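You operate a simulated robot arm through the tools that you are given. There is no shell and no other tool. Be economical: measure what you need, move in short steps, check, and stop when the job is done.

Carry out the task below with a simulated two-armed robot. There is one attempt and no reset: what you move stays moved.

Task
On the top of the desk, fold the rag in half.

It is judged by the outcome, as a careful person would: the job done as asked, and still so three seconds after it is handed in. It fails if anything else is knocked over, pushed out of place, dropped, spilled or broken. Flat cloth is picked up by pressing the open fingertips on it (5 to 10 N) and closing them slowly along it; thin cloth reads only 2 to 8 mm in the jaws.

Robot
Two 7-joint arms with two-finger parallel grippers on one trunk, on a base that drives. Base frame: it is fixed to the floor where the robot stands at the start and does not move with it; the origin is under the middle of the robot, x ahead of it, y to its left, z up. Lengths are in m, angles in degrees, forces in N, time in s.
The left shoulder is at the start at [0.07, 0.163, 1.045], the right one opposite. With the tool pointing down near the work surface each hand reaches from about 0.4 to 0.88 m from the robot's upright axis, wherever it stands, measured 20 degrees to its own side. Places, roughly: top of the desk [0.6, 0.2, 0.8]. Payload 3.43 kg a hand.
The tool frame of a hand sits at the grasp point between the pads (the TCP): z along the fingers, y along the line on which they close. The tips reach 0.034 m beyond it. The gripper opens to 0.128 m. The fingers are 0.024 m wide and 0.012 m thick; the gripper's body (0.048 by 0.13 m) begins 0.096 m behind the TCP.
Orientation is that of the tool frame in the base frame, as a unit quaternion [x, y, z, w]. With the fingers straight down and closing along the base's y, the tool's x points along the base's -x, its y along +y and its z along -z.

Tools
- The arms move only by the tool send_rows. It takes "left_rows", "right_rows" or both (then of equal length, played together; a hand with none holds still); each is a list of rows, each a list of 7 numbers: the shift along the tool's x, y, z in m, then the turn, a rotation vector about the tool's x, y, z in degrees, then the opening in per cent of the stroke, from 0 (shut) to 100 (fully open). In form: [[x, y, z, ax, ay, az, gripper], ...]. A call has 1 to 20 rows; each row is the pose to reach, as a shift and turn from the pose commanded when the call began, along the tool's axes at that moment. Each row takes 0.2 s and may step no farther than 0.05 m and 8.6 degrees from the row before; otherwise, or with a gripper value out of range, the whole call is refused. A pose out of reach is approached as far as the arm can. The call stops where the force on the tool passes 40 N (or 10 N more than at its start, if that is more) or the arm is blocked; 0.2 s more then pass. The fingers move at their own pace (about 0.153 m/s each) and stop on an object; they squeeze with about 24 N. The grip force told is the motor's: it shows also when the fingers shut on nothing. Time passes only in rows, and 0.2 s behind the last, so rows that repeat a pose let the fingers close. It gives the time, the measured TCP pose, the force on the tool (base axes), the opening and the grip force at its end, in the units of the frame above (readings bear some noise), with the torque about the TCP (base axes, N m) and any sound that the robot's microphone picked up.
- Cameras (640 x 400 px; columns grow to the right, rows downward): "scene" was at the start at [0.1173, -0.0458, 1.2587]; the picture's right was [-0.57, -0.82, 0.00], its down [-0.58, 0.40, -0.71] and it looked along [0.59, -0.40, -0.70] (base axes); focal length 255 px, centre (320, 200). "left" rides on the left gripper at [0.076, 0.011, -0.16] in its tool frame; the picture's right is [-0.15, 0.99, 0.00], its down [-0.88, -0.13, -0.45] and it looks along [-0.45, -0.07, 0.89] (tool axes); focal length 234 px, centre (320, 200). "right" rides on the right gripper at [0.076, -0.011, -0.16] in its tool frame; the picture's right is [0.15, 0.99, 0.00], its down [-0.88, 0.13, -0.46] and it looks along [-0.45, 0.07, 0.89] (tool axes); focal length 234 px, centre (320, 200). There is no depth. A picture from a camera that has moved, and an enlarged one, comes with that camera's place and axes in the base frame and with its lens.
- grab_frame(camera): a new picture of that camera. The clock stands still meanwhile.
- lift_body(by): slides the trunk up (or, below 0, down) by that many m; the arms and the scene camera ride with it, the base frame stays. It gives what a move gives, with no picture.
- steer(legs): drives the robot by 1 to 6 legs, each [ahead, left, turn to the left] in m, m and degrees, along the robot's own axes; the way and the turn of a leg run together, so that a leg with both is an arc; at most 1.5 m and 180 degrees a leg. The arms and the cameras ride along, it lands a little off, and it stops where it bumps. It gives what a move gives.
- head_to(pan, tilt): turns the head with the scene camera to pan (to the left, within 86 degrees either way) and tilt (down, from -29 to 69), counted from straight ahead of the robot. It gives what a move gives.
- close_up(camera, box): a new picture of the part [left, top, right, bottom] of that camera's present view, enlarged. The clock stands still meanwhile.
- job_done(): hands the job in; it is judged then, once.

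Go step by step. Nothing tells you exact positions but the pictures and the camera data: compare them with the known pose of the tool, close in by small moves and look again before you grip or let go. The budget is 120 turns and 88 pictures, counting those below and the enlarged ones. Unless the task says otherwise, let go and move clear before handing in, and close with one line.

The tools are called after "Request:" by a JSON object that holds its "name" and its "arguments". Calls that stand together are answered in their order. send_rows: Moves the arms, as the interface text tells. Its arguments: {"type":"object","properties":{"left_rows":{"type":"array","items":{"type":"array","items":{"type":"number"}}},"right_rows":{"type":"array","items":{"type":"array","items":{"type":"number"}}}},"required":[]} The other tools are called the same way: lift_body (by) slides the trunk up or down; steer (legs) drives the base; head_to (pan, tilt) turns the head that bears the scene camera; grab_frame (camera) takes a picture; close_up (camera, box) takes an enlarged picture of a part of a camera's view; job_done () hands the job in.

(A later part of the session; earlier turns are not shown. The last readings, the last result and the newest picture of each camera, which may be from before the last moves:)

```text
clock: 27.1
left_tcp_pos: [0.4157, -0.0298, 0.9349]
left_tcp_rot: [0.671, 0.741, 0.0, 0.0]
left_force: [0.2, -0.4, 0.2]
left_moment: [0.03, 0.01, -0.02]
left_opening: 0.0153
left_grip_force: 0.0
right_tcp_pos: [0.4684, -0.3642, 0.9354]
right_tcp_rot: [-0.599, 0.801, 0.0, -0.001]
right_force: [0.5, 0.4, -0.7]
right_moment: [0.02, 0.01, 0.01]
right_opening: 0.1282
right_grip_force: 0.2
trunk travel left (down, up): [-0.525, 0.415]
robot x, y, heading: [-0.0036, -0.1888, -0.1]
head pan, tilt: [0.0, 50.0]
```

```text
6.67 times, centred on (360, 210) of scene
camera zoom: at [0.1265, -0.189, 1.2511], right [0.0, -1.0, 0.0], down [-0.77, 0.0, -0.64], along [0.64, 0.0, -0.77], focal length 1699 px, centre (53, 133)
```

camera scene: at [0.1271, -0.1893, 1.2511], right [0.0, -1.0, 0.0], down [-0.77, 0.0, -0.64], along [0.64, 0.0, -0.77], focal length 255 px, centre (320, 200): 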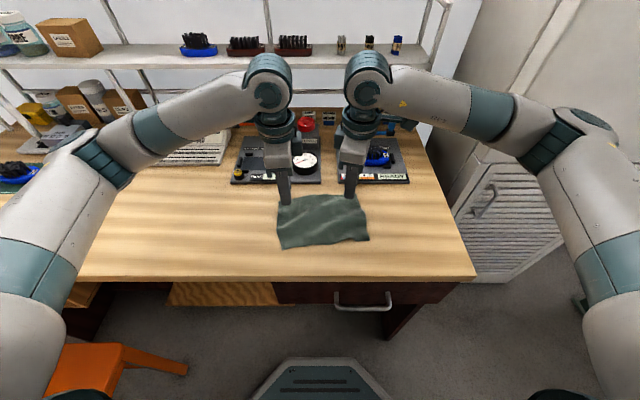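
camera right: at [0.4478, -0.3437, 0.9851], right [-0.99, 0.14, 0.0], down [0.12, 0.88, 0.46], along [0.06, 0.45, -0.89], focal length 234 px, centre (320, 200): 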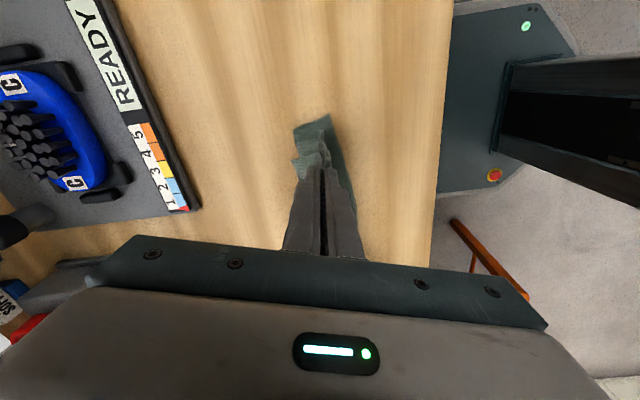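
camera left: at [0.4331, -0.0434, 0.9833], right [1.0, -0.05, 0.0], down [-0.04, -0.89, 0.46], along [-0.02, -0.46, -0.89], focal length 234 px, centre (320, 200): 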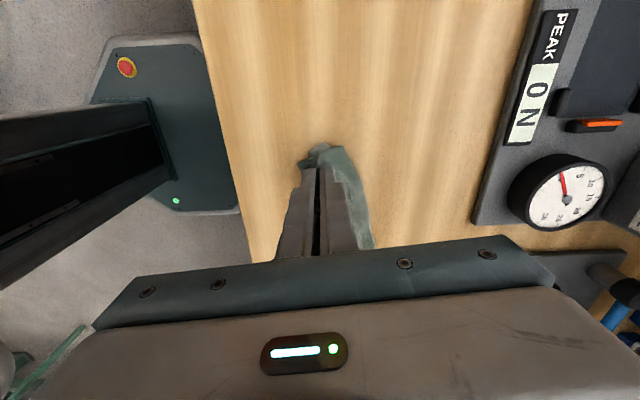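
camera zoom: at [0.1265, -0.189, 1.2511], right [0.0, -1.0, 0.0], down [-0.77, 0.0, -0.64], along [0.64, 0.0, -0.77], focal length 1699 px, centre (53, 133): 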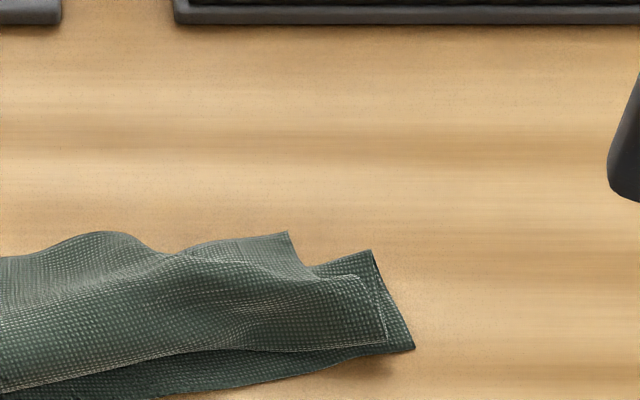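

The right end is a small Z-roll: its top corner tip points away at about (.488, −.276), instead of lying on the near edge. I'll regrip that flap with the right hand and lay it down again.

Request:
{"name": "send_rows", "arguments": {"right_rows": [[-0.03, 0.01, 0, 0, 0, 0, 50], [-0.06, 0.02, 0.02, 0, 0, 0, 17], [-0.09, 0.0285, 0.05, 0, 0, 0, 17], [-0.09, 0.0285, 0.09, 0, 0, 0, 17], [-0.09, 0.0285, 0.12, 0, 0, 0, 17], [-0.09, 0.0285, 0.12, 0, 0, 0, 17]]}}

Request:
{"name": "close_up", "arguments": {"camera": "right", "box": [220, 80, 460, 260]}}

Request:
{"name": "close_up", "arguments": {"camera": "scene", "box": [310, 160, 410, 240]}}

```text
clock: 28.5
left_tcp_pos: [0.4156, -0.0307, 0.9335]
left_tcp_rot: [0.671, 0.741, 0.001, 0.0]
left_force: [-0.8, 0.1, 0.0]
left_moment: [0.01, 0.01, -0.01]
left_opening: 0.0153
left_grip_force: 0.0
right_tcp_pos: [0.4651, -0.2689, 0.8143]
right_tcp_rot: [-0.599, 0.801, 0.001, 0.0]
right_force: [0.5, -0.3, 0.3]
right_moment: [-0.02, -0.05, -0.04]
right_opening: 0.0218
right_grip_force: 0.0
trunk travel left (down, up): [-0.525, 0.415]
robot x, y, heading: [0.0002, -0.1887, -0.1]
head pan, tilt: [0.0, 50.0]
```

```text
2.22 times, centred on (340, 170) of right
camera zoom: at [0.4549, -0.3447, 0.9742], right [-0.99, 0.14, 0.0], down [0.12, 0.88, 0.46], along [0.06, 0.45, -0.89], focal length 520 px, centre (276, 267)
```

zoom: 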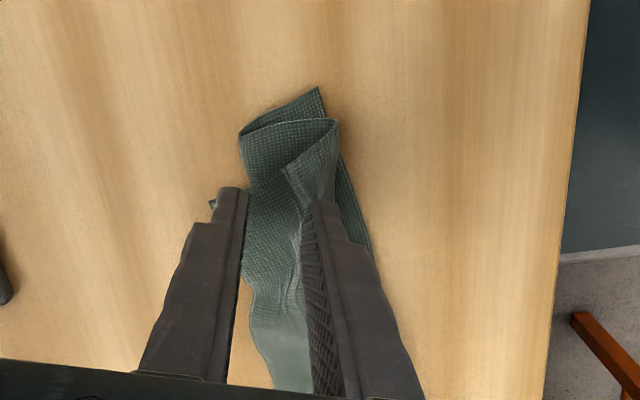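

```text
5.00 times, centred on (360, 200) of scene
camera zoom: at [0.1265, -0.1891, 1.2511], right [0.0, -1.0, 0.0], down [-0.77, 0.0, -0.64], along [0.64, 0.0, -0.77], focal length 1274 px, centre (120, 200)
```

zoom: 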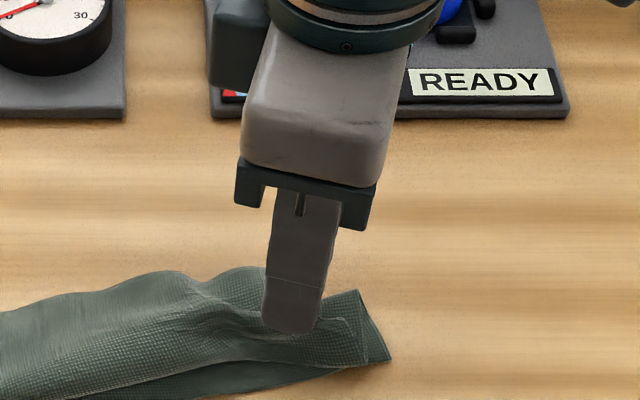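

Request:
{"name": "send_rows", "arguments": {"right_rows": [[0, 0, 0.004, 0, 0, 0, 17], [0, 0, 0.008, 0, 0, 0, 17], [0, 0, 0.012, 0, 0, 0, 17]]}}

```text
clock: 29.3
left_tcp_pos: [0.4155, -0.0302, 0.9341]
left_tcp_rot: [0.671, 0.741, 0.0, 0.0]
left_force: [-0.9, -0.7, -0.2]
left_moment: [0.0, -0.01, -0.04]
left_opening: 0.0153
left_grip_force: 0.0
right_tcp_pos: [0.4652, -0.2685, 0.8047]
right_tcp_rot: [-0.599, 0.801, 0.002, 0.0]
right_force: [0.3, 0.5, 2.3]
right_moment: [0.03, 0.02, 0.0]
right_opening: 0.0215
right_grip_force: 0.1
trunk travel left (down, up): [-0.525, 0.415]
robot x, y, heading: [0.0002, -0.1917, 0.1]
head pan, tilt: [0.0, 50.0]
```

Request:
{"name": "send_rows", "arguments": {"right_rows": [[0, 0, 0.002, 0, 0, 0, 17], [0, 0, 0.003, 0, 0, 0, 17]]}}

Request:
{"name": "close_up", "arguments": {"camera": "right", "box": [240, 100, 400, 220]}}

```text
clock: 29.9
left_tcp_pos: [0.4158, -0.0313, 0.934]
left_tcp_rot: [0.671, 0.741, 0.0, 0.0]
left_force: [0.0, 0.4, 0.1]
left_moment: [-0.01, -0.01, -0.01]
left_opening: 0.0153
left_grip_force: 0.1
right_tcp_pos: [0.4643, -0.2698, 0.8007]
right_tcp_rot: [-0.599, 0.801, 0.001, -0.001]
right_force: [0.4, 0.3, 0.8]
right_moment: [0.01, -0.01, 0.01]
right_opening: 0.0219
right_grip_force: 0.0
trunk travel left (down, up): [-0.525, 0.415]
robot x, y, heading: [0.0017, -0.1895, 0.0]
head pan, tilt: [0.0, 50.0]
```

```text
3.33 times, centred on (320, 160) of right
camera zoom: at [0.4546, -0.3455, 0.96], right [-0.99, 0.14, 0.0], down [0.12, 0.88, 0.46], along [0.06, 0.45, -0.89], focal length 781 px, centre (320, 333)
```

zoom: 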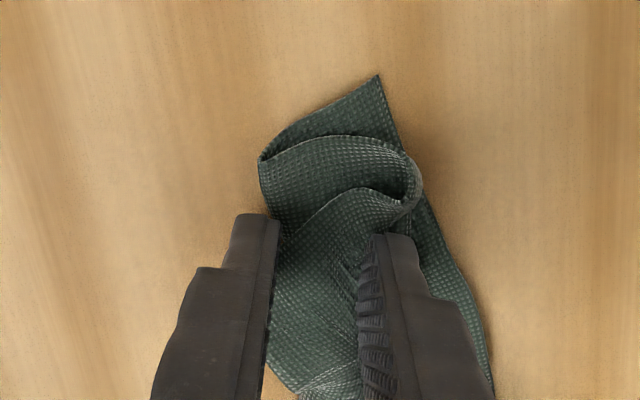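

Request:
{"name": "send_rows", "arguments": {"right_rows": [[0, 0, 0.0015, 0, 0, 0, 17], [0, 0, 0.003, 0, 0, 0, 17]]}}

```text
clock: 30.5
left_tcp_pos: [0.4162, -0.0299, 0.9354]
left_tcp_rot: [0.672, 0.741, 0.0, 0.0]
left_force: [-0.1, -0.4, -0.2]
left_moment: [0.02, 0.02, 0.03]
left_opening: 0.0156
left_grip_force: 0.0
right_tcp_pos: [0.4638, -0.2702, 0.7976]
right_tcp_rot: [-0.599, 0.801, 0.001, 0.0]
right_force: [0.1, 0.9, 5.1]
right_moment: [0.05, 0.04, -0.01]
right_opening: 0.0219
right_grip_force: 0.1
trunk travel left (down, up): [-0.525, 0.415]
robot x, y, heading: [0.0026, -0.1882, -0.2]
head pan, tilt: [0.0, 50.0]
```

Pressing at 5 N. Closing slowly.

Request:
{"name": "send_rows", "arguments": {"right_rows": [[0, 0, 0.0003, 0, 0, 0, 15.5], [0, 0, 0.0003, 0, 0, 0, 14], [0, 0, 0.0003, 0, 0, 0, 12.5], [0, 0, 0.0003, 0, 0, 0, 11], [0, 0, 0.0003, 0, 0, 0, 9.5], [0, 0, 0.0003, 0, 0, 0, 8], [0, 0, 0.0003, 0, 0, 0, 6.5], [0, 0, 0.0003, 0, 0, 0, 5], [0, 0, 0.0003, 0, 0, 0, 3.5], [0, 0, 0.0003, 0, 0, 0, 2], [0, 0, 0.0003, 0, 0, 0, 0], [0, 0, 0.0003, 0, 0, 0, 0]]}}

Request:
{"name": "close_up", "arguments": {"camera": "right", "box": [240, 100, 400, 220]}}

```text
clock: 33.1
left_tcp_pos: [0.4152, -0.0304, 0.9349]
left_tcp_rot: [0.671, 0.741, 0.0, 0.0]
left_force: [0.1, 0.1, 0.0]
left_moment: [0.0, 0.0, -0.02]
left_opening: 0.0155
left_grip_force: 0.1
right_tcp_pos: [0.4639, -0.2694, 0.798]
right_tcp_rot: [-0.599, 0.801, 0.0, -0.001]
right_force: [-1.8, 0.1, 7.8]
right_moment: [0.02, 0.15, -0.01]
right_opening: 0.0027
right_grip_force: 24.4
trunk travel left (down, up): [-0.525, 0.415]
robot x, y, heading: [-0.002, -0.1915, 0.2]
head pan, tilt: [0.0, 50.0]
```

```text
3.33 times, centred on (320, 160) of right
camera zoom: at [0.4541, -0.3453, 0.9571], right [-0.99, 0.14, 0.0], down [0.12, 0.88, 0.46], along [0.06, 0.45, -0.89], focal length 781 px, centre (320, 333)
```

zoom: 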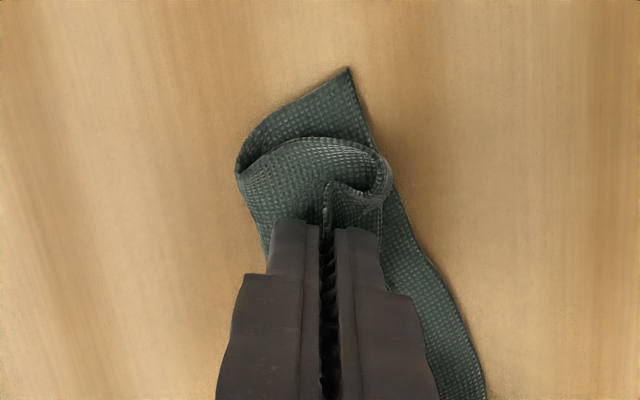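

I have the flap at 2.7 mm. I'll lift it up and outward to unroll that end, then look.

Request:
{"name": "send_rows", "arguments": {"right_rows": [[0, 0, -0.015, 0, 0, 0, 0], [0.0, -0.005, -0.03, 0, 0, 0, 0], [0.0, -0.012, -0.045, 0, 0, 0, 0], [0, -0.02, -0.055, 0, 0, 0, 0], [0, -0.02, -0.055, 0, 0, 0, 0]]}}

Request:
{"name": "close_up", "arguments": {"camera": "scene", "box": [260, 160, 400, 260]}}

Request:
{"name": "close_up", "arguments": {"camera": "right", "box": [220, 80, 460, 260]}}

```text
clock: 34.3
left_tcp_pos: [0.4166, -0.0297, 0.935]
left_tcp_rot: [0.671, 0.741, 0.0, -0.001]
left_force: [-0.2, -0.4, -0.1]
left_moment: [0.0, 0.0, 0.01]
left_opening: 0.0155
left_grip_force: 0.0
right_tcp_pos: [0.4847, -0.2756, 0.8525]
right_tcp_rot: [-0.599, 0.801, 0.001, -0.001]
right_force: [-0.9, 0.1, 0.0]
right_moment: [0.03, 0.03, -0.01]
right_opening: 0.0023
right_grip_force: 24.4
trunk travel left (down, up): [-0.525, 0.415]
robot x, y, heading: [-0.005, -0.1879, 0.1]
head pan, tilt: [0.0, 50.0]
```

```text
4.00 times, centred on (330, 210) of scene
camera zoom: at [0.1267, -0.189, 1.251], right [0.0, -1.0, 0.0], down [-0.77, 0.0, -0.64], along [0.64, 0.0, -0.77], focal length 1020 px, centre (280, 160)
```

zoom: 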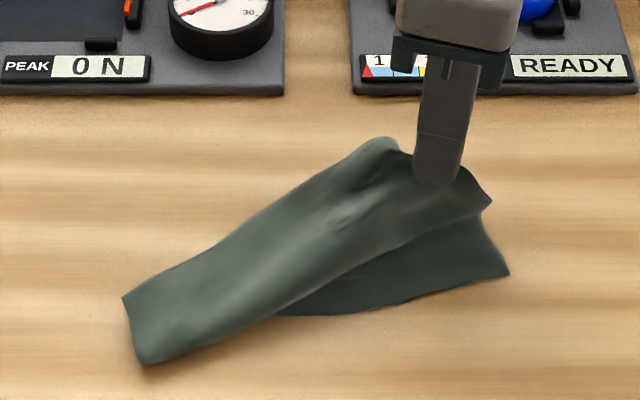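

```text
2.22 times, centred on (340, 170) of right
camera zoom: at [0.474, -0.3511, 1.0118], right [-0.99, 0.14, 0.0], down [0.12, 0.88, 0.46], along [0.06, 0.45, -0.89], focal length 520 px, centre (276, 267)
```

zoom: 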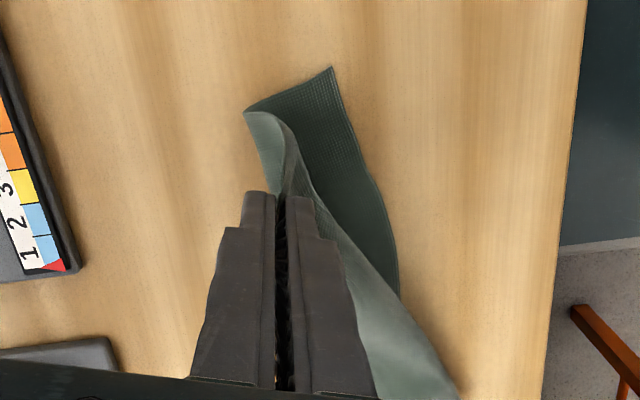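

That end is unrolled. Now I'll carry the corner over toward the near edge, past it and a little outward, and check the tail.

Request:
{"name": "send_rows", "arguments": {"right_rows": [[0.005, 0.01, -0.004, 0, 0, 0, 0], [0.012, 0.025, -0.002, 0, 0, 0, 0], [0.02, 0.04, 0.004, 0, 0, 0, 0], [0.028, 0.055, 0.01, 0, 0, 0, 0], [0.034, 0.068, 0.018, 0, 0, 0, 0], [0.034, 0.068, 0.026, 0, 0, 0, 0]]}}

Request:
{"name": "close_up", "arguments": {"camera": "scene", "box": [260, 160, 400, 260]}}

Request:
{"name": "close_up", "arguments": {"camera": "right", "box": [220, 80, 460, 260]}}

```text
clock: 35.7
left_tcp_pos: [0.4166, -0.0306, 0.9354]
left_tcp_rot: [0.671, 0.741, -0.001, 0.0]
left_force: [-0.2, 0.9, 1.0]
left_moment: [-0.01, -0.01, 0.0]
left_opening: 0.0156
left_grip_force: 0.0
right_tcp_pos: [0.4103, -0.288, 0.8254]
right_tcp_rot: [-0.6, 0.8, 0.001, -0.002]
right_force: [-1.0, -0.1, 0.9]
right_moment: [0.02, -0.03, -0.01]
right_opening: 0.0024
right_grip_force: 23.9
trunk travel left (down, up): [-0.525, 0.415]
robot x, y, heading: [-0.0046, -0.1872, 0.4]
head pan, tilt: [0.0, 50.0]
```

```text
4.00 times, centred on (330, 210) of scene
camera zoom: at [0.1269, -0.1891, 1.2511], right [0.0, -1.0, 0.0], down [-0.77, 0.0, -0.64], along [0.64, 0.0, -0.77], focal length 1020 px, centre (280, 160)
```

zoom: 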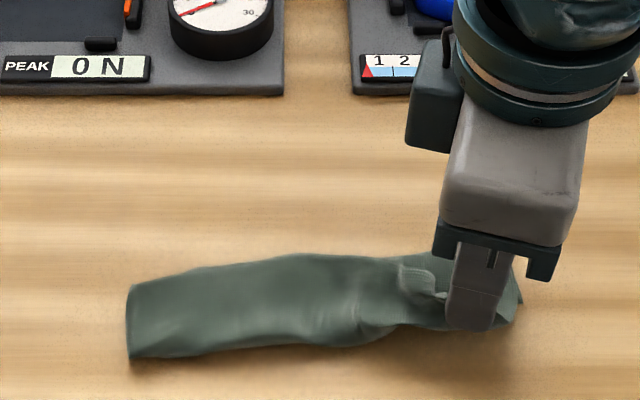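

```text
2.22 times, centred on (340, 170) of right
camera zoom: at [0.3985, -0.3642, 0.9856], right [-0.99, 0.14, 0.0], down [0.12, 0.88, 0.46], along [0.06, 0.45, -0.89], focal length 520 px, centre (276, 267)
```

zoom: 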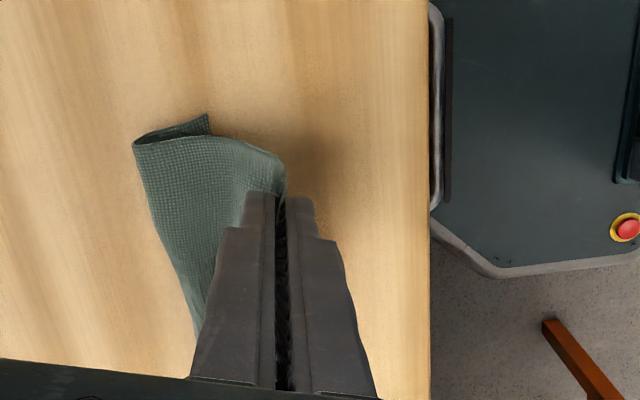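

The corner is now past the near edge. I'll lower it to the table there and slide it back (away from the robot) so the tail trails toward the near edge, then look before releasing.

Request:
{"name": "send_rows", "arguments": {"right_rows": [[0, 0, 0.012, 0, 0, 0, 0], [0, 0, 0.022, 0, 0, 0, 0], [-0.003, -0.01, 0.022, 0, 0, 0, 0], [-0.006, -0.02, 0.02, 0, 0, 0, 0], [-0.009, -0.03, 0.018, 0, 0, 0, 0], [-0.012, -0.04, 0.018, 0, 0, 0, 0], [-0.0145, -0.049, 0.018, 0, 0, 0, 0]]}}

Request:
{"name": "close_up", "arguments": {"camera": "scene", "box": [260, 160, 400, 260]}}

Request:
{"name": "close_up", "arguments": {"camera": "right", "box": [220, 80, 460, 260]}}

```text
clock: 37.3
left_tcp_pos: [0.4166, -0.0297, 0.9336]
left_tcp_rot: [0.671, 0.742, -0.001, 0.0]
left_force: [0.6, -0.1, 0.3]
left_moment: [0.02, 0.01, 0.04]
left_opening: 0.0153
left_grip_force: 0.0
right_tcp_pos: [0.4611, -0.2891, 0.8085]
right_tcp_rot: [-0.599, 0.801, 0.001, -0.001]
right_force: [0.2, 0.0, -0.7]
right_moment: [0.02, 0.01, 0.01]
right_opening: 0.0022
right_grip_force: 23.7
trunk travel left (down, up): [-0.525, 0.415]
robot x, y, heading: [-0.0017, -0.1919, -0.0]
head pan, tilt: [0.0, 50.0]
```

```text
4.00 times, centred on (330, 210) of scene
camera zoom: at [0.1268, -0.189, 1.251], right [0.0, -1.0, 0.0], down [-0.77, 0.0, -0.64], along [0.64, 0.0, -0.77], focal length 1020 px, centre (280, 160)
```

zoom: 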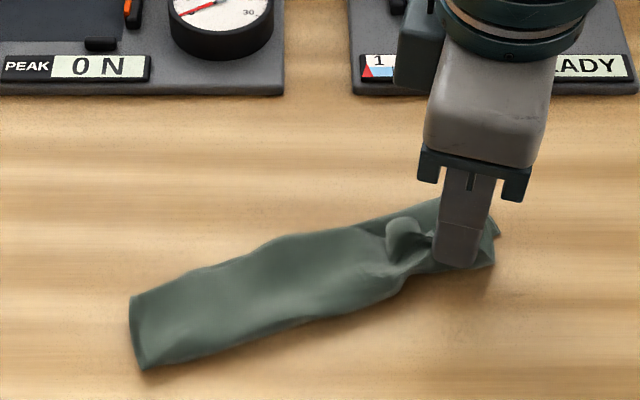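

```text
2.22 times, centred on (340, 170) of right
camera zoom: at [0.4503, -0.3647, 0.968], right [-0.99, 0.14, 0.0], down [0.12, 0.88, 0.46], along [0.06, 0.45, -0.89], focal length 520 px, centre (276, 267)
```

zoom: 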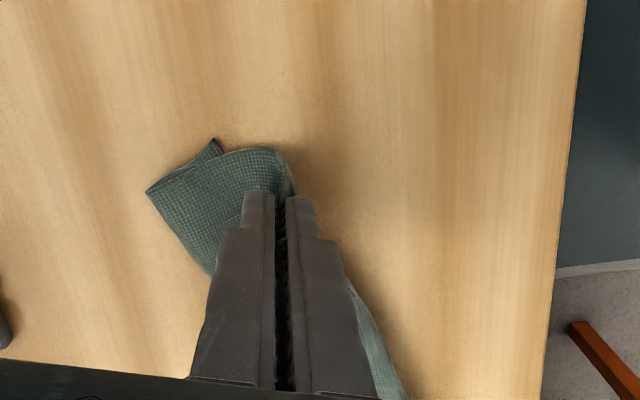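

The flap is still curled on top. I'll release here and see how it lies, then brush it flat.

Request:
{"name": "send_rows", "arguments": {"right_rows": [[0, 0, 0.004, 0, 0, 0, 0], [0, 0, 0.004, 0, 0, 0, 10], [0, 0, 0.004, 0, 0, 0, 20], [0, 0, -0.015, 0, 0, 0, 25], [0, 0, -0.05, 0, 0, 0, 25], [0.04, -0.0, -0.08, 0, 0, 0, 60], [0.08, -0.02, -0.11, 0, 0, 0, 100], [0.08, -0.04, -0.11, 0, 0, 0, 100]]}}

Request:
{"name": "close_up", "arguments": {"camera": "scene", "box": [260, 160, 400, 260]}}

Request:
{"name": "close_up", "arguments": {"camera": "right", "box": [220, 80, 460, 260]}}

```text
refused: row 7 steps farther than a row can; nothing moved
```

```text
4.00 times, centred on (330, 210) of scene
camera zoom: at [0.1268, -0.189, 1.251], right [0.0, -1.0, 0.0], down [-0.77, 0.0, -0.64], along [0.64, 0.0, -0.77], focal length 1020 px, centre (280, 160)
```

zoom: 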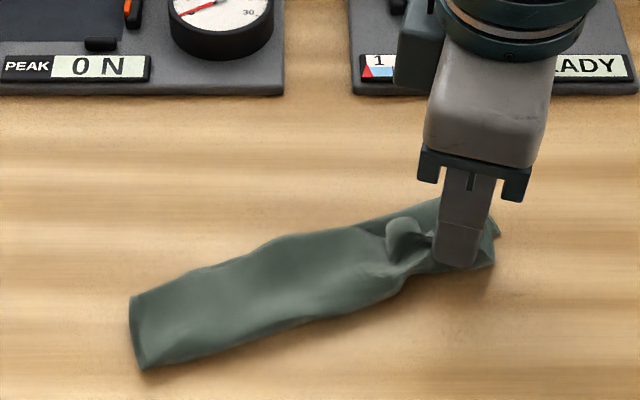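

```text
2.22 times, centred on (340, 170) of right
camera zoom: at [0.4503, -0.3647, 0.968], right [-0.99, 0.14, 0.0], down [0.12, 0.88, 0.46], along [0.06, 0.45, -0.89], focal length 520 px, centre (276, 267)
```

zoom: 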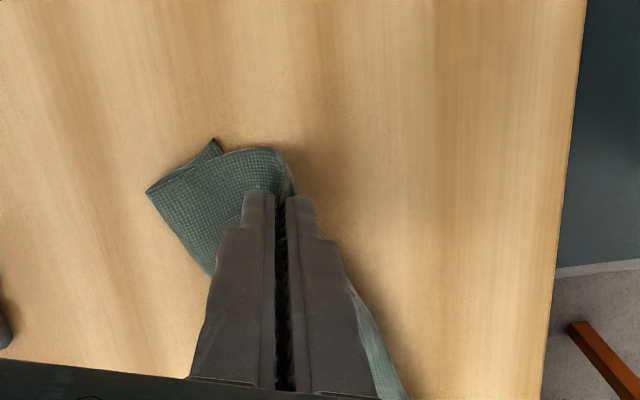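

Request:
{"name": "send_rows", "arguments": {"right_rows": [[0, 0, 0.004, 0, 0, 0, 0], [0, 0, 0.004, 0, 0, 0, 10], [0, 0, 0.004, 0, 0, 0, 20], [0, 0, -0.015, 0, 0, 0, 25], [0, 0, -0.05, 0, 0, 0, 25], [0.03, -0.0, -0.08, 0, 0, 0, 60], [0.06, -0.02, -0.11, 0, 0, 0, 100], [0.09, -0.04, -0.11, 0, 0, 0, 100]]}}

Request:
{"name": "close_up", "arguments": {"camera": "scene", "box": [260, 160, 400, 260]}}

Request:
{"name": "close_up", "arguments": {"camera": "right", "box": [220, 80, 460, 260]}}

```text
clock: 39.1
left_tcp_pos: [0.4145, -0.0314, 0.9349]
left_tcp_rot: [0.671, 0.741, 0.0, -0.001]
left_force: [-0.5, 0.5, -1.2]
left_moment: [0.02, 0.01, -0.01]
left_opening: 0.0154
left_grip_force: 0.1
right_tcp_pos: [0.474, -0.3862, 0.9178]
right_tcp_rot: [-0.599, 0.8, 0.002, 0.001]
right_force: [0.8, -0.1, 0.3]
right_moment: [0.02, 0.0, 0.02]
right_opening: 0.1281
right_grip_force: 0.0
trunk travel left (down, up): [-0.525, 0.415]
robot x, y, heading: [-0.0035, -0.1923, 0.2]
head pan, tilt: [0.0, 50.0]
```

```text
4.00 times, centred on (330, 210) of scene
camera zoom: at [0.1264, -0.1906, 1.2511], right [0.0, -1.0, 0.0], down [-0.77, 0.0, -0.64], along [0.64, 0.0, -0.77], focal length 1020 px, centre (280, 160)
```

zoom: 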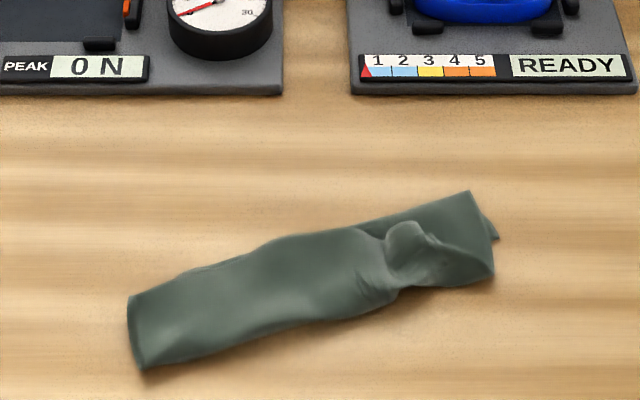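

```text
2.22 times, centred on (340, 170) of right
camera zoom: at [0.463, -0.4626, 1.0777], right [-0.99, 0.14, 0.0], down [0.12, 0.88, 0.46], along [0.06, 0.45, -0.89], focal length 520 px, centre (276, 267)
```

zoom: 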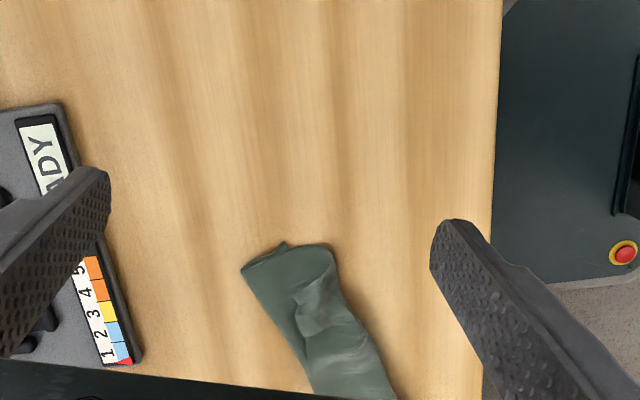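

The layers are right now except for a raised curl at the right corner, around (.461, −.26). I'll pinch that raised tip from above at its edge, then lay it toward the near side.

Request:
{"name": "send_rows", "arguments": {"right_rows": [[-0.04, 0.015, 0.0, 0, 0, 0, 60], [-0.08, 0.03, 0.02, 0, 0, 0, 25], [-0.1155, 0.0465, 0.05, 0, 0, 0, 25], [-0.1155, 0.0465, 0.085, 0, 0, 0, 25], [-0.1155, 0.0465, 0.093, 0, 0, 0, 25]]}}

Request:
{"name": "close_up", "arguments": {"camera": "scene", "box": [310, 180, 410, 250]}}

Request:
{"name": "close_up", "arguments": {"camera": "right", "box": [220, 80, 460, 260]}}

```text
clock: 40.3
left_tcp_pos: [0.4164, -0.0304, 0.9332]
left_tcp_rot: [0.671, 0.742, -0.001, -0.001]
left_force: [0.7, -0.8, -0.1]
left_moment: [0.0, -0.03, 0.02]
left_opening: 0.0153
left_grip_force: 0.0
right_tcp_pos: [0.461, -0.2627, 0.8252]
right_tcp_rot: [-0.598, 0.801, 0.001, -0.001]
right_force: [-0.2, -0.5, 0.0]
right_moment: [0.0, -0.02, 0.03]
right_opening: 0.032
right_grip_force: 0.0
trunk travel left (down, up): [-0.525, 0.415]
robot x, y, heading: [0.0018, -0.1886, -0.1]
head pan, tilt: [0.0, 50.0]
```

```text
5.71 times, centred on (360, 215) of scene
camera zoom: at [0.1267, -0.1883, 1.2511], right [0.0, -1.0, 0.0], down [-0.77, 0.0, -0.64], along [0.64, 0.0, -0.77], focal length 1456 px, centre (91, 114)
```

zoom: 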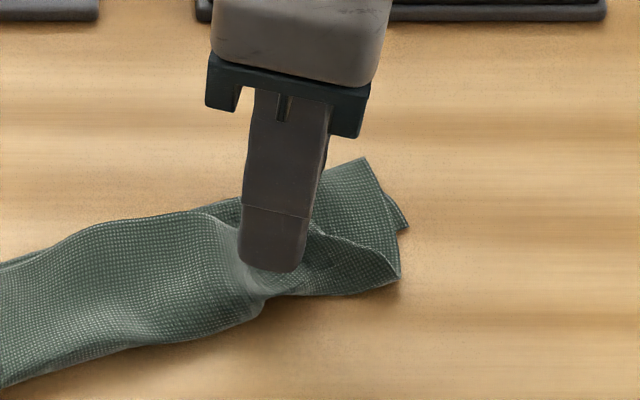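

```text
2.22 times, centred on (340, 170) of right
camera zoom: at [0.4513, -0.3382, 0.9842], right [-0.99, 0.14, 0.0], down [0.12, 0.88, 0.46], along [0.06, 0.45, -0.89], focal length 520 px, centre (276, 267)
```

zoom: 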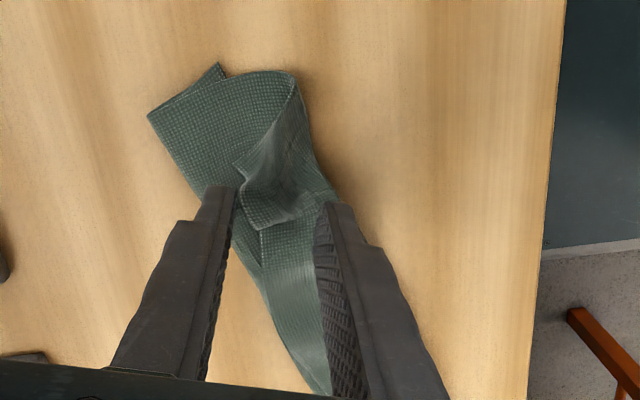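

Request:
{"name": "send_rows", "arguments": {"right_rows": [[0.0096, -0.0028, 0.006, 0, 0, 0, 25], [0.0096, -0.0028, 0.014, 0, 0, 0, 25], [0.0096, -0.0028, 0.022, 0, 0, 0, 25]]}}

Request:
{"name": "close_up", "arguments": {"camera": "right", "box": [240, 100, 400, 220]}}

```text
clock: 41.1
left_tcp_pos: [0.4167, -0.0306, 0.9348]
left_tcp_rot: [0.671, 0.741, -0.001, 0.0]
left_force: [-0.1, -0.6, 0.1]
left_moment: [0.01, -0.02, -0.01]
left_opening: 0.0153
left_grip_force: 0.1
right_tcp_pos: [0.4614, -0.2728, 0.803]
right_tcp_rot: [-0.599, 0.801, 0.001, 0.0]
right_force: [0.5, -0.5, -0.6]
right_moment: [0.01, 0.01, 0.02]
right_opening: 0.0322
right_grip_force: 0.1
trunk travel left (down, up): [-0.525, 0.415]
robot x, y, heading: [-0.003, -0.1899, -0.2]
head pan, tilt: [0.0, 50.0]
```

```text
3.33 times, centred on (320, 160) of right
camera zoom: at [0.4515, -0.3487, 0.9625], right [-0.99, 0.14, 0.0], down [0.12, 0.88, 0.46], along [0.06, 0.45, -0.89], focal length 781 px, centre (320, 333)
```

zoom: 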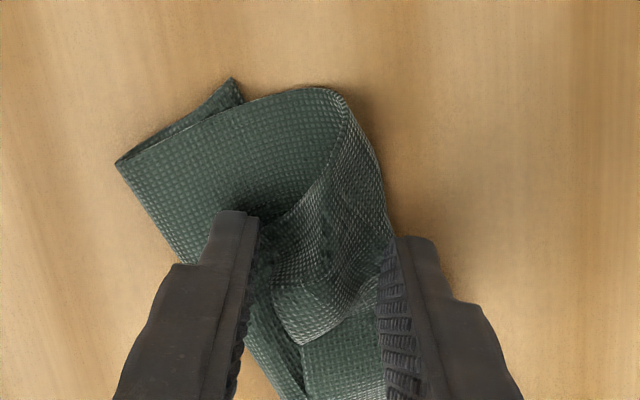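

Request:
{"name": "send_rows", "arguments": {"right_rows": [[0, 0, 0, 0, 0, 0, 20], [0, 0, 0, 0, 0, 0, 15], [0, 0, 0, 0, 0, 0, 10], [0, 0, 0, 0, 0, 0, 5], [0, 0, 0, 0, 0, 0, 0], [0, 0, 0, 0, 0, 0, 0]]}}

Request:
{"name": "close_up", "arguments": {"camera": "right", "box": [240, 100, 400, 220]}}

```text
clock: 42.5
left_tcp_pos: [0.4173, -0.0324, 0.9345]
left_tcp_rot: [0.671, 0.741, -0.001, -0.001]
left_force: [0.1, 0.2, 0.0]
left_moment: [-0.01, -0.03, 0.0]
left_opening: 0.0154
left_grip_force: 0.1
right_tcp_pos: [0.4621, -0.2735, 0.8035]
right_tcp_rot: [-0.599, 0.801, 0.001, -0.001]
right_force: [0.0, 0.4, 1.0]
right_moment: [0.01, 0.01, 0.02]
right_opening: 0.0026
right_grip_force: 23.8
trunk travel left (down, up): [-0.525, 0.415]
robot x, y, heading: [0.0029, -0.1923, 0.0]
head pan, tilt: [0.0, 50.0]
```

```text
3.33 times, centred on (320, 160) of right
camera zoom: at [0.4515, -0.3484, 0.9625], right [-0.99, 0.14, 0.0], down [0.12, 0.88, 0.46], along [0.06, 0.45, -0.89], focal length 781 px, centre (320, 333)
```

zoom: 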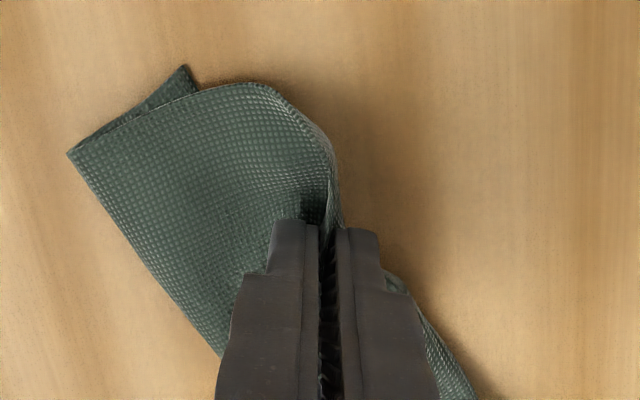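

I have the flap at 2.6 mm. The lower layer's near-right corner is at about (.488, −.323), so this corner belongs there. I'll lift the flap up and away first and look.

Request:
{"name": "send_rows", "arguments": {"right_rows": [[0, -0.005, -0.015, 0, 0, 0, 0], [0, -0.02, -0.03, 0, 0, 0, 0], [0, -0.04, -0.045, 0, 0, 0, 0], [0, -0.06, -0.05, 0, 0, 0, 0], [0, -0.075, -0.05, 0, 0, 0, 0], [0, -0.075, -0.05, 0, 0, 0, 0]]}}

Request:
{"name": "close_up", "arguments": {"camera": "scene", "box": [260, 150, 400, 260]}}

Request:
{"name": "close_up", "arguments": {"camera": "right", "box": [220, 80, 460, 260]}}

```text
clock: 43.9
left_tcp_pos: [0.4162, -0.0295, 0.935]
left_tcp_rot: [0.671, 0.741, 0.0, 0.0]
left_force: [0.5, 0.1, -0.7]
left_moment: [0.0, 0.02, -0.01]
left_opening: 0.0154
left_grip_force: 0.0
right_tcp_pos: [0.5343, -0.2939, 0.8526]
right_tcp_rot: [-0.599, 0.801, 0.0, -0.001]
right_force: [-0.1, -1.7, -0.4]
right_moment: [-0.02, 0.03, -0.02]
right_opening: 0.0024
right_grip_force: 24.1
trunk travel left (down, up): [-0.525, 0.415]
robot x, y, heading: [0.002, -0.1898, 0.1]
head pan, tilt: [0.0, 50.0]
```

```text
3.64 times, centred on (330, 205) of scene
camera zoom: at [0.1267, -0.189, 1.2511], right [0.0, -1.0, 0.0], down [-0.77, 0.0, -0.64], along [0.64, 0.0, -0.77], focal length 927 px, centre (284, 182)
```

zoom: 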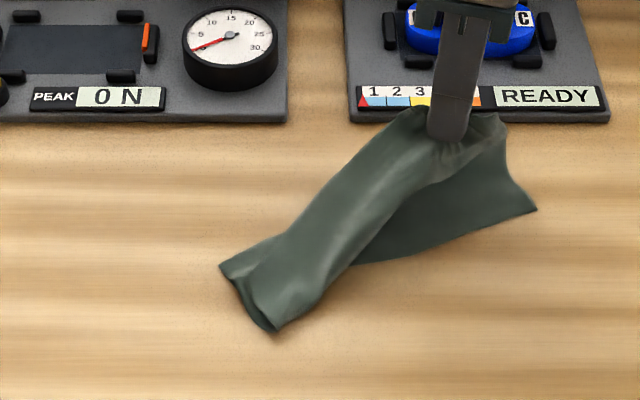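

```text
2.22 times, centred on (340, 170) of right
camera zoom: at [0.5239, -0.3695, 1.0124], right [-0.99, 0.14, 0.0], down [0.12, 0.88, 0.46], along [0.06, 0.45, -0.89], focal length 520 px, centre (276, 267)
```

zoom: 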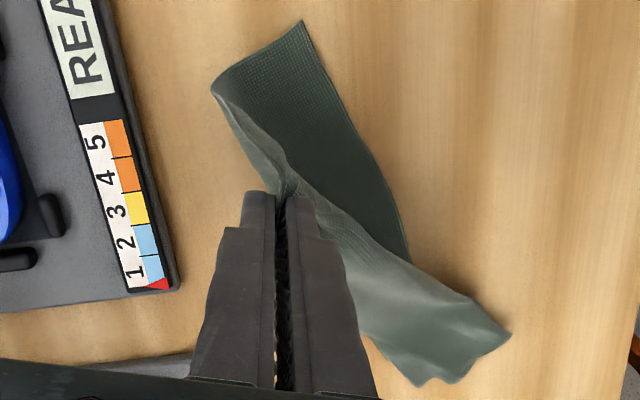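

The corner lifted free and the lower layer is flat under it. Now I'll lower the corner toward the lower layer's near-right corner at about (.512, −.36).

Request:
{"name": "send_rows", "arguments": {"right_rows": [[0.012, 0.003, 0.0, 0, 0, 0, 0], [0.024, 0.008, 0.01, 0, 0, 0, 0], [0.035, 0.016, 0.022, 0, 0, 0, 0], [0.038, 0.024, 0.032, 0, 0, 0, 0], [0.038, 0.024, 0.042, 0, 0, 0, 0], [0.038, 0.024, 0.042, 0, 0, 0, 0]]}}

Request:
{"name": "close_up", "arguments": {"camera": "scene", "box": [260, 150, 400, 260]}}

Request:
{"name": "close_up", "arguments": {"camera": "right", "box": [220, 80, 460, 260]}}

```text
clock: 45.3
left_tcp_pos: [0.4162, -0.0291, 0.9358]
left_tcp_rot: [0.671, 0.742, 0.0, -0.001]
left_force: [0.8, 0.0, 0.2]
left_moment: [-0.02, -0.02, 0.0]
left_opening: 0.0153
left_grip_force: 0.0
right_tcp_pos: [0.4993, -0.3235, 0.8104]
right_tcp_rot: [-0.599, 0.801, 0.001, -0.001]
right_force: [0.0, -0.2, 0.1]
right_moment: [0.0, -0.01, -0.01]
right_opening: 0.0025
right_grip_force: 23.6
trunk travel left (down, up): [-0.525, 0.415]
robot x, y, heading: [-0.0007, -0.1877, 0.0]
head pan, tilt: [0.0, 50.0]
```

```text
3.64 times, centred on (330, 205) of scene
camera zoom: at [0.1266, -0.1889, 1.2511], right [0.0, -1.0, 0.0], down [-0.77, 0.0, -0.64], along [0.64, 0.0, -0.77], focal length 927 px, centre (284, 182)
```

zoom: 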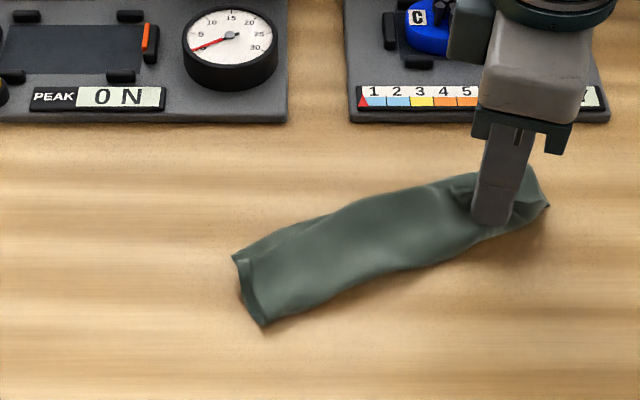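

```text
2.22 times, centred on (340, 170) of right
camera zoom: at [0.489, -0.3993, 0.9705], right [-0.99, 0.14, 0.0], down [0.12, 0.88, 0.46], along [0.06, 0.45, -0.89], focal length 520 px, centre (276, 267)
```

zoom: 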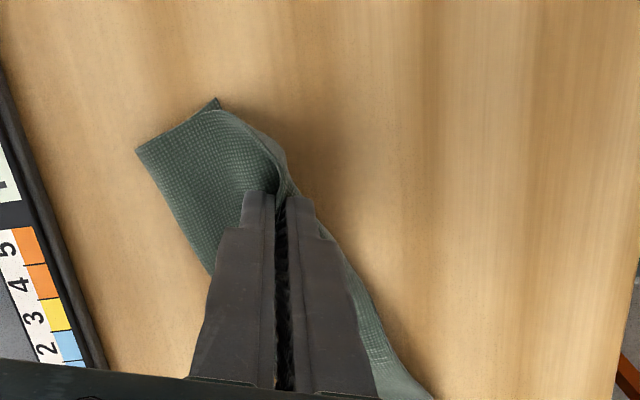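

This looks good. I'll lower slightly, release gently, and lift to see.

Request:
{"name": "send_rows", "arguments": {"right_rows": [[0, 0.003, 0.005, 0, 0, 0, 0], [0, 0.003, 0.005, 0, 0, 0, 5], [0, 0.003, 0.005, 0, 0, 0, 10], [0, 0.003, 0.005, 0, 0, 0, 14], [0, 0.003, -0.015, 0, 0, 0, 14], [0, 0.003, -0.05, 0, 0, 0, 14], [0.03, 0.0, -0.08, 0, 0, 0, 60], [0.06, -0.01, -0.11, 0, 0, 0, 100], [0.09, -0.02, -0.11, 0, 0, 0, 100]]}}

Request:
{"name": "close_up", "arguments": {"camera": "scene", "box": [260, 150, 400, 260]}}

Request:
{"name": "close_up", "arguments": {"camera": "right", "box": [220, 80, 460, 260]}}

```text
clock: 47.3
left_tcp_pos: [0.4157, -0.0311, 0.9342]
left_tcp_rot: [0.671, 0.741, 0.0, 0.0]
left_force: [-0.9, 0.1, -0.8]
left_moment: [-0.03, 0.02, -0.03]
left_opening: 0.0155
left_grip_force: 0.0
right_tcp_pos: [0.4915, -0.3944, 0.9206]
right_tcp_rot: [-0.596, 0.803, 0.001, -0.002]
right_force: [-0.5, 0.4, 0.4]
right_moment: [-0.03, 0.0, 0.01]
right_opening: 0.1278
right_grip_force: 0.0
right hand out of reach, approached as far as the arm can: row 9
trunk travel left (down, up): [-0.525, 0.415]
robot x, y, heading: [-0.0018, -0.1881, -0.1]
head pan, tilt: [0.0, 50.0]
```

```text
3.64 times, centred on (330, 205) of scene
camera zoom: at [0.127, -0.1887, 1.251], right [0.0, -1.0, 0.0], down [-0.77, 0.0, -0.64], along [0.64, 0.0, -0.77], focal length 927 px, centre (284, 182)
```

zoom: 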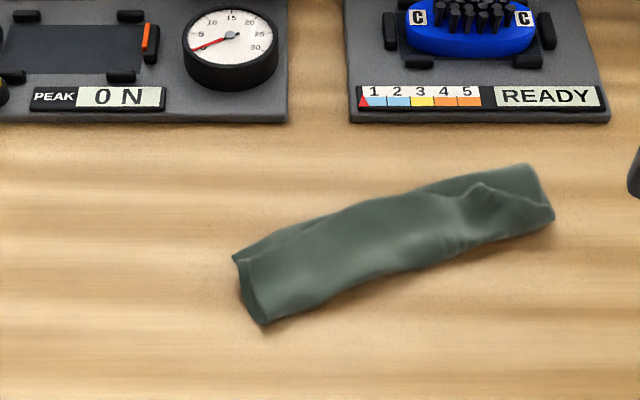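

```text
2.22 times, centred on (340, 170) of right
camera zoom: at [0.4808, -0.4697, 1.0799], right [-0.99, 0.15, 0.0], down [0.13, 0.88, 0.46], along [0.06, 0.45, -0.89], focal length 520 px, centre (276, 267)
```

zoom: 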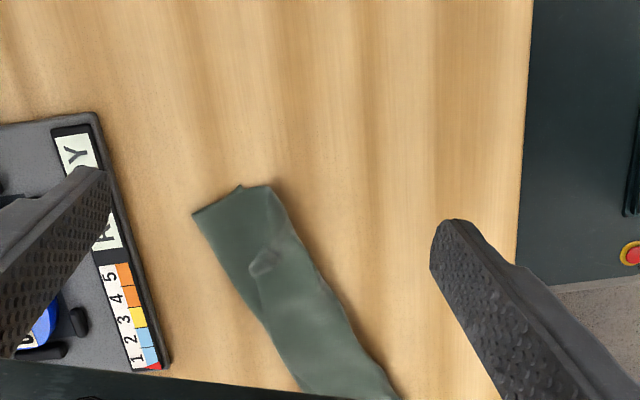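

Very neat now: the rag is folded lengthwise with only a small curl left at the right corner. I'll look closely at both ends.

Request:
{"name": "close_up", "arguments": {"camera": "scene", "box": [345, 180, 385, 210]}}

Request:
{"name": "close_up", "arguments": {"camera": "right", "box": [280, 120, 400, 260]}}

Request:
{"name": "close_up", "arguments": {"camera": "scene", "box": [300, 195, 350, 230]}}

```text
13.33 times, centred on (365, 195) of scene
camera zoom: at [0.127, -0.1887, 1.251], right [0.0, -1.0, 0.0], down [-0.77, 0.0, -0.64], along [0.64, 0.0, -0.77], focal length 3398 px, centre (-280, 267)
```

zoom: 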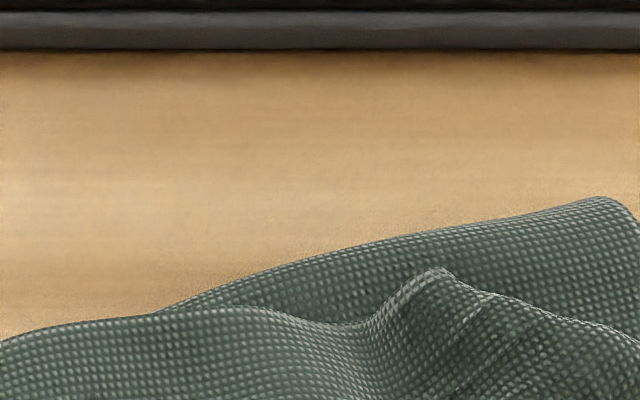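

```text
2.86 times, centred on (340, 190) of right
camera zoom: at [0.4808, -0.4697, 1.0799], right [-0.99, 0.15, 0.0], down [0.13, 0.88, 0.46], along [0.06, 0.45, -0.89], focal length 669 px, centre (263, 229)
```

zoom: 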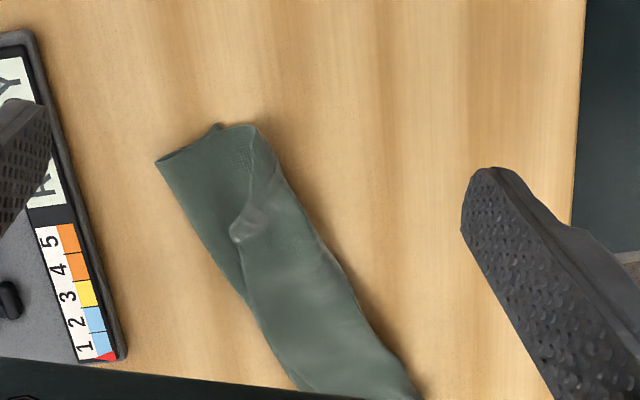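

```text
11.43 times, centred on (325, 212) of scene
camera zoom: at [0.127, -0.1887, 1.251], right [0.0, -1.0, 0.0], down [-0.77, 0.0, -0.64], along [0.64, 0.0, -0.77], focal length 2913 px, centre (263, 57)
```

zoom: 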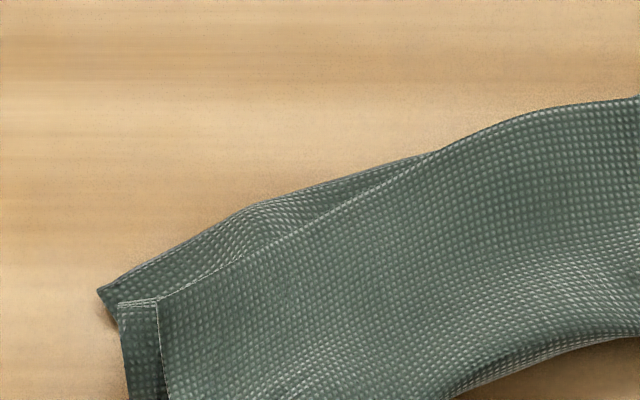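

The left end may have extra overlap, so I'll view it with the left wrist camera with fingers wide.

Request:
{"name": "send_rows", "arguments": {"left_rows": [[0, 0.02, 0, 0, 0, 0, 50], [-0.02, 0.05, 0, 0, 0, 0, 100], [-0.02, 0.05, 0, 0, 0, 0, 100], [-0.02, 0.05, 0, 0, 0, 0, 100]]}}

Request:
{"name": "close_up", "arguments": {"camera": "left", "box": [200, 80, 440, 260]}}

Request:
{"name": "close_up", "arguments": {"camera": "scene", "box": [300, 185, 390, 235]}}

```text
clock: 48.3
left_tcp_pos: [0.4684, -0.0444, 0.9327]
left_tcp_rot: [0.671, 0.741, -0.001, 0.0]
left_force: [0.3, -0.2, 0.0]
left_moment: [0.02, 0.0, -0.03]
left_opening: 0.1279
left_grip_force: 0.0
right_tcp_pos: [0.4927, -0.3937, 0.9201]
right_tcp_rot: [-0.596, 0.803, 0.001, -0.001]
right_force: [-0.5, -0.4, 0.6]
right_moment: [0.02, 0.03, -0.01]
right_opening: 0.1281
right_grip_force: 0.1
trunk travel left (down, up): [-0.525, 0.415]
robot x, y, heading: [0.001, -0.1907, 0.2]
head pan, tilt: [0.0, 50.0]
```

```text
2.22 times, centred on (320, 170) of left
camera zoom: at [0.4728, 0.03, 1.0934], right [1.0, -0.05, 0.0], down [-0.04, -0.89, 0.46], along [-0.02, -0.45, -0.89], focal length 520 px, centre (320, 267)
```

zoom: 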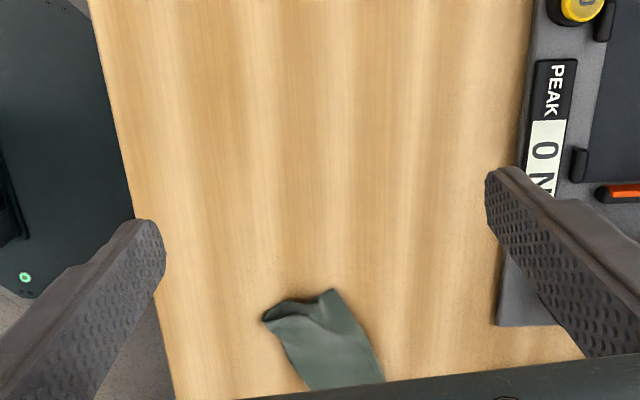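

```text
7.11 times, centred on (345, 210) of scene
camera zoom: at [0.1271, -0.1894, 1.251], right [0.0, -1.0, 0.0], down [-0.77, 0.0, -0.64], along [0.64, 0.0, -0.77], focal length 1812 px, centre (142, 129)
```

zoom: 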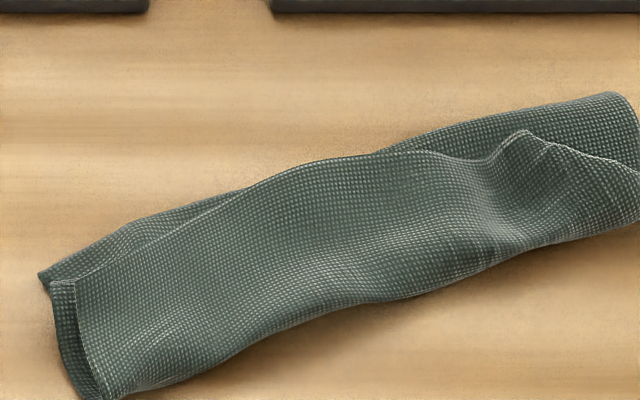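

Request:
{"name": "send_rows", "arguments": {"left_rows": [[-0.04, -0.01, 0.02, 0, 0, 0, 100], [-0.08, -0.02, 0.03, 0, 0, 0, 100]]}}

Request:
{"name": "close_up", "arguments": {"camera": "left", "box": [240, 100, 400, 260]}}

Request:
{"name": "close_up", "arguments": {"camera": "right", "box": [290, 150, 370, 250]}}

```text
clock: 48.9
left_tcp_pos: [0.4569, -0.1275, 0.9044]
left_tcp_rot: [0.67, 0.742, 0.001, 0.0]
left_force: [0.2, -0.1, 0.9]
left_moment: [0.04, -0.02, -0.03]
left_opening: 0.1281
left_grip_force: 0.1
right_tcp_pos: [0.4903, -0.3955, 0.919]
right_tcp_rot: [-0.596, 0.803, 0.002, 0.0]
right_force: [0.1, -0.3, -0.6]
right_moment: [0.01, 0.02, 0.0]
right_opening: 0.1279
right_grip_force: 0.1
trunk travel left (down, up): [-0.525, 0.415]
robot x, y, heading: [-0.0024, -0.1892, -0.2]
head pan, tilt: [0.0, 50.0]
```

```text
2.50 times, centred on (320, 180) of left
camera zoom: at [0.4597, -0.0524, 1.0642], right [1.0, -0.05, 0.0], down [-0.04, -0.89, 0.45], along [-0.02, -0.45, -0.89], focal length 585 px, centre (320, 250)
```

zoom: 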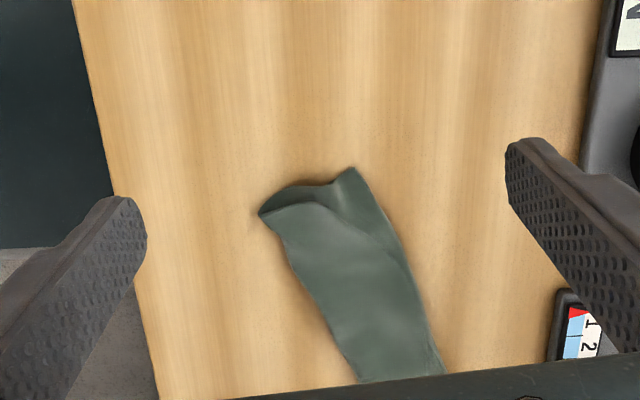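

```text
4.00 times, centred on (330, 200) of right
camera zoom: at [0.4807, -0.4706, 1.0794], right [-0.99, 0.15, 0.0], down [0.13, 0.88, 0.46], along [0.06, 0.45, -0.89], focal length 937 px, centre (280, 200)
```

zoom: 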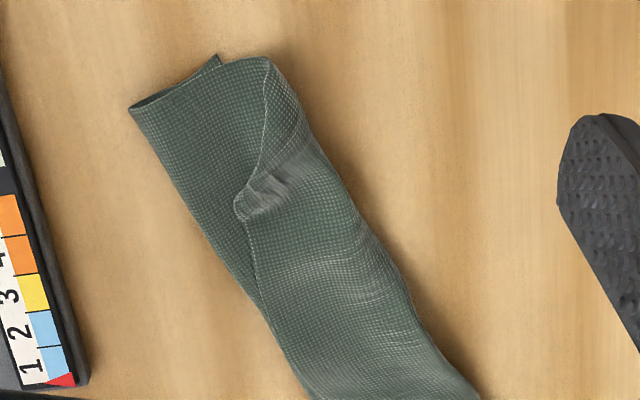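

Close views show an accordion (three layers): the top layer's free edge lies along the far side, so this isn't a clean half yet. I'll pinch that top free edge at both ends, right at the edge so no tail curls, then lift it and lay it onto the near edge.

Request:
{"name": "send_rows", "arguments": {"left_rows": [[-0.02, 0, 0.0, 0, 0, -4, 60], [-0.045, 0, 0.02, 0, 0, -8, 30], [-0.072, 0, 0.04, 0, 0, -15.3, 22], [-0.072, 0, 0.075, 0, 0, -15.3, 22], [-0.072, 0, 0.085, 0, 0, -15.3, 22]], "right_rows": [[-0.03, 0, 0, 0, 0, 0, 60], [-0.06, 0.003, 0.02, 0, 0, 0, 25], [-0.08, 0.003, 0.04, 0, 0, 0, 20], [-0.08, 0.003, 0.075, 0, 0, 0, 20], [-0.08, 0.003, 0.089, 0, 0, 0, 20]]}}

Request:
{"name": "close_up", "arguments": {"camera": "left", "box": [220, 100, 420, 240]}}

Request:
{"name": "close_up", "arguments": {"camera": "right", "box": [220, 100, 420, 240]}}

```text
clock: 50.1
left_tcp_pos: [0.4639, -0.1985, 0.8203]
left_tcp_rot: [0.566, 0.825, 0.0, 0.0]
left_force: [-2.0, 0.8, -0.3]
left_moment: [0.03, 0.01, 0.0]
left_opening: 0.028
left_grip_force: 0.1
right_tcp_pos: [0.5101, -0.3167, 0.8318]
right_tcp_rot: [-0.599, 0.801, 0.0, 0.0]
right_force: [0.2, -0.9, -0.9]
right_moment: [-0.01, 0.03, -0.04]
right_opening: 0.0256
right_grip_force: 0.0
trunk travel left (down, up): [-0.525, 0.415]
robot x, y, heading: [-0.0044, -0.1918, -0.2]
head pan, tilt: [0.0, 50.0]
```

```text
2.86 times, centred on (320, 170) of left
camera zoom: at [0.4466, -0.125, 0.9789], right [0.98, 0.22, 0.0], down [0.2, -0.87, 0.46], along [0.1, -0.44, -0.89], focal length 669 px, centre (320, 286)
```

zoom: 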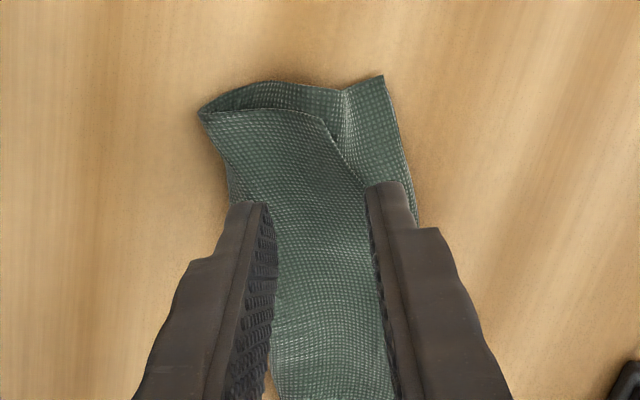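

```text
2.86 times, centred on (320, 170) of right
camera zoom: at [0.5003, -0.3926, 0.9911], right [-0.99, 0.14, 0.0], down [0.12, 0.88, 0.46], along [0.06, 0.45, -0.89], focal length 669 px, centre (320, 286)
```

zoom: 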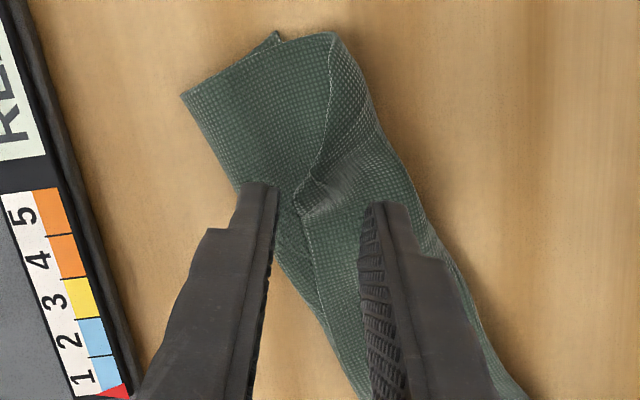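

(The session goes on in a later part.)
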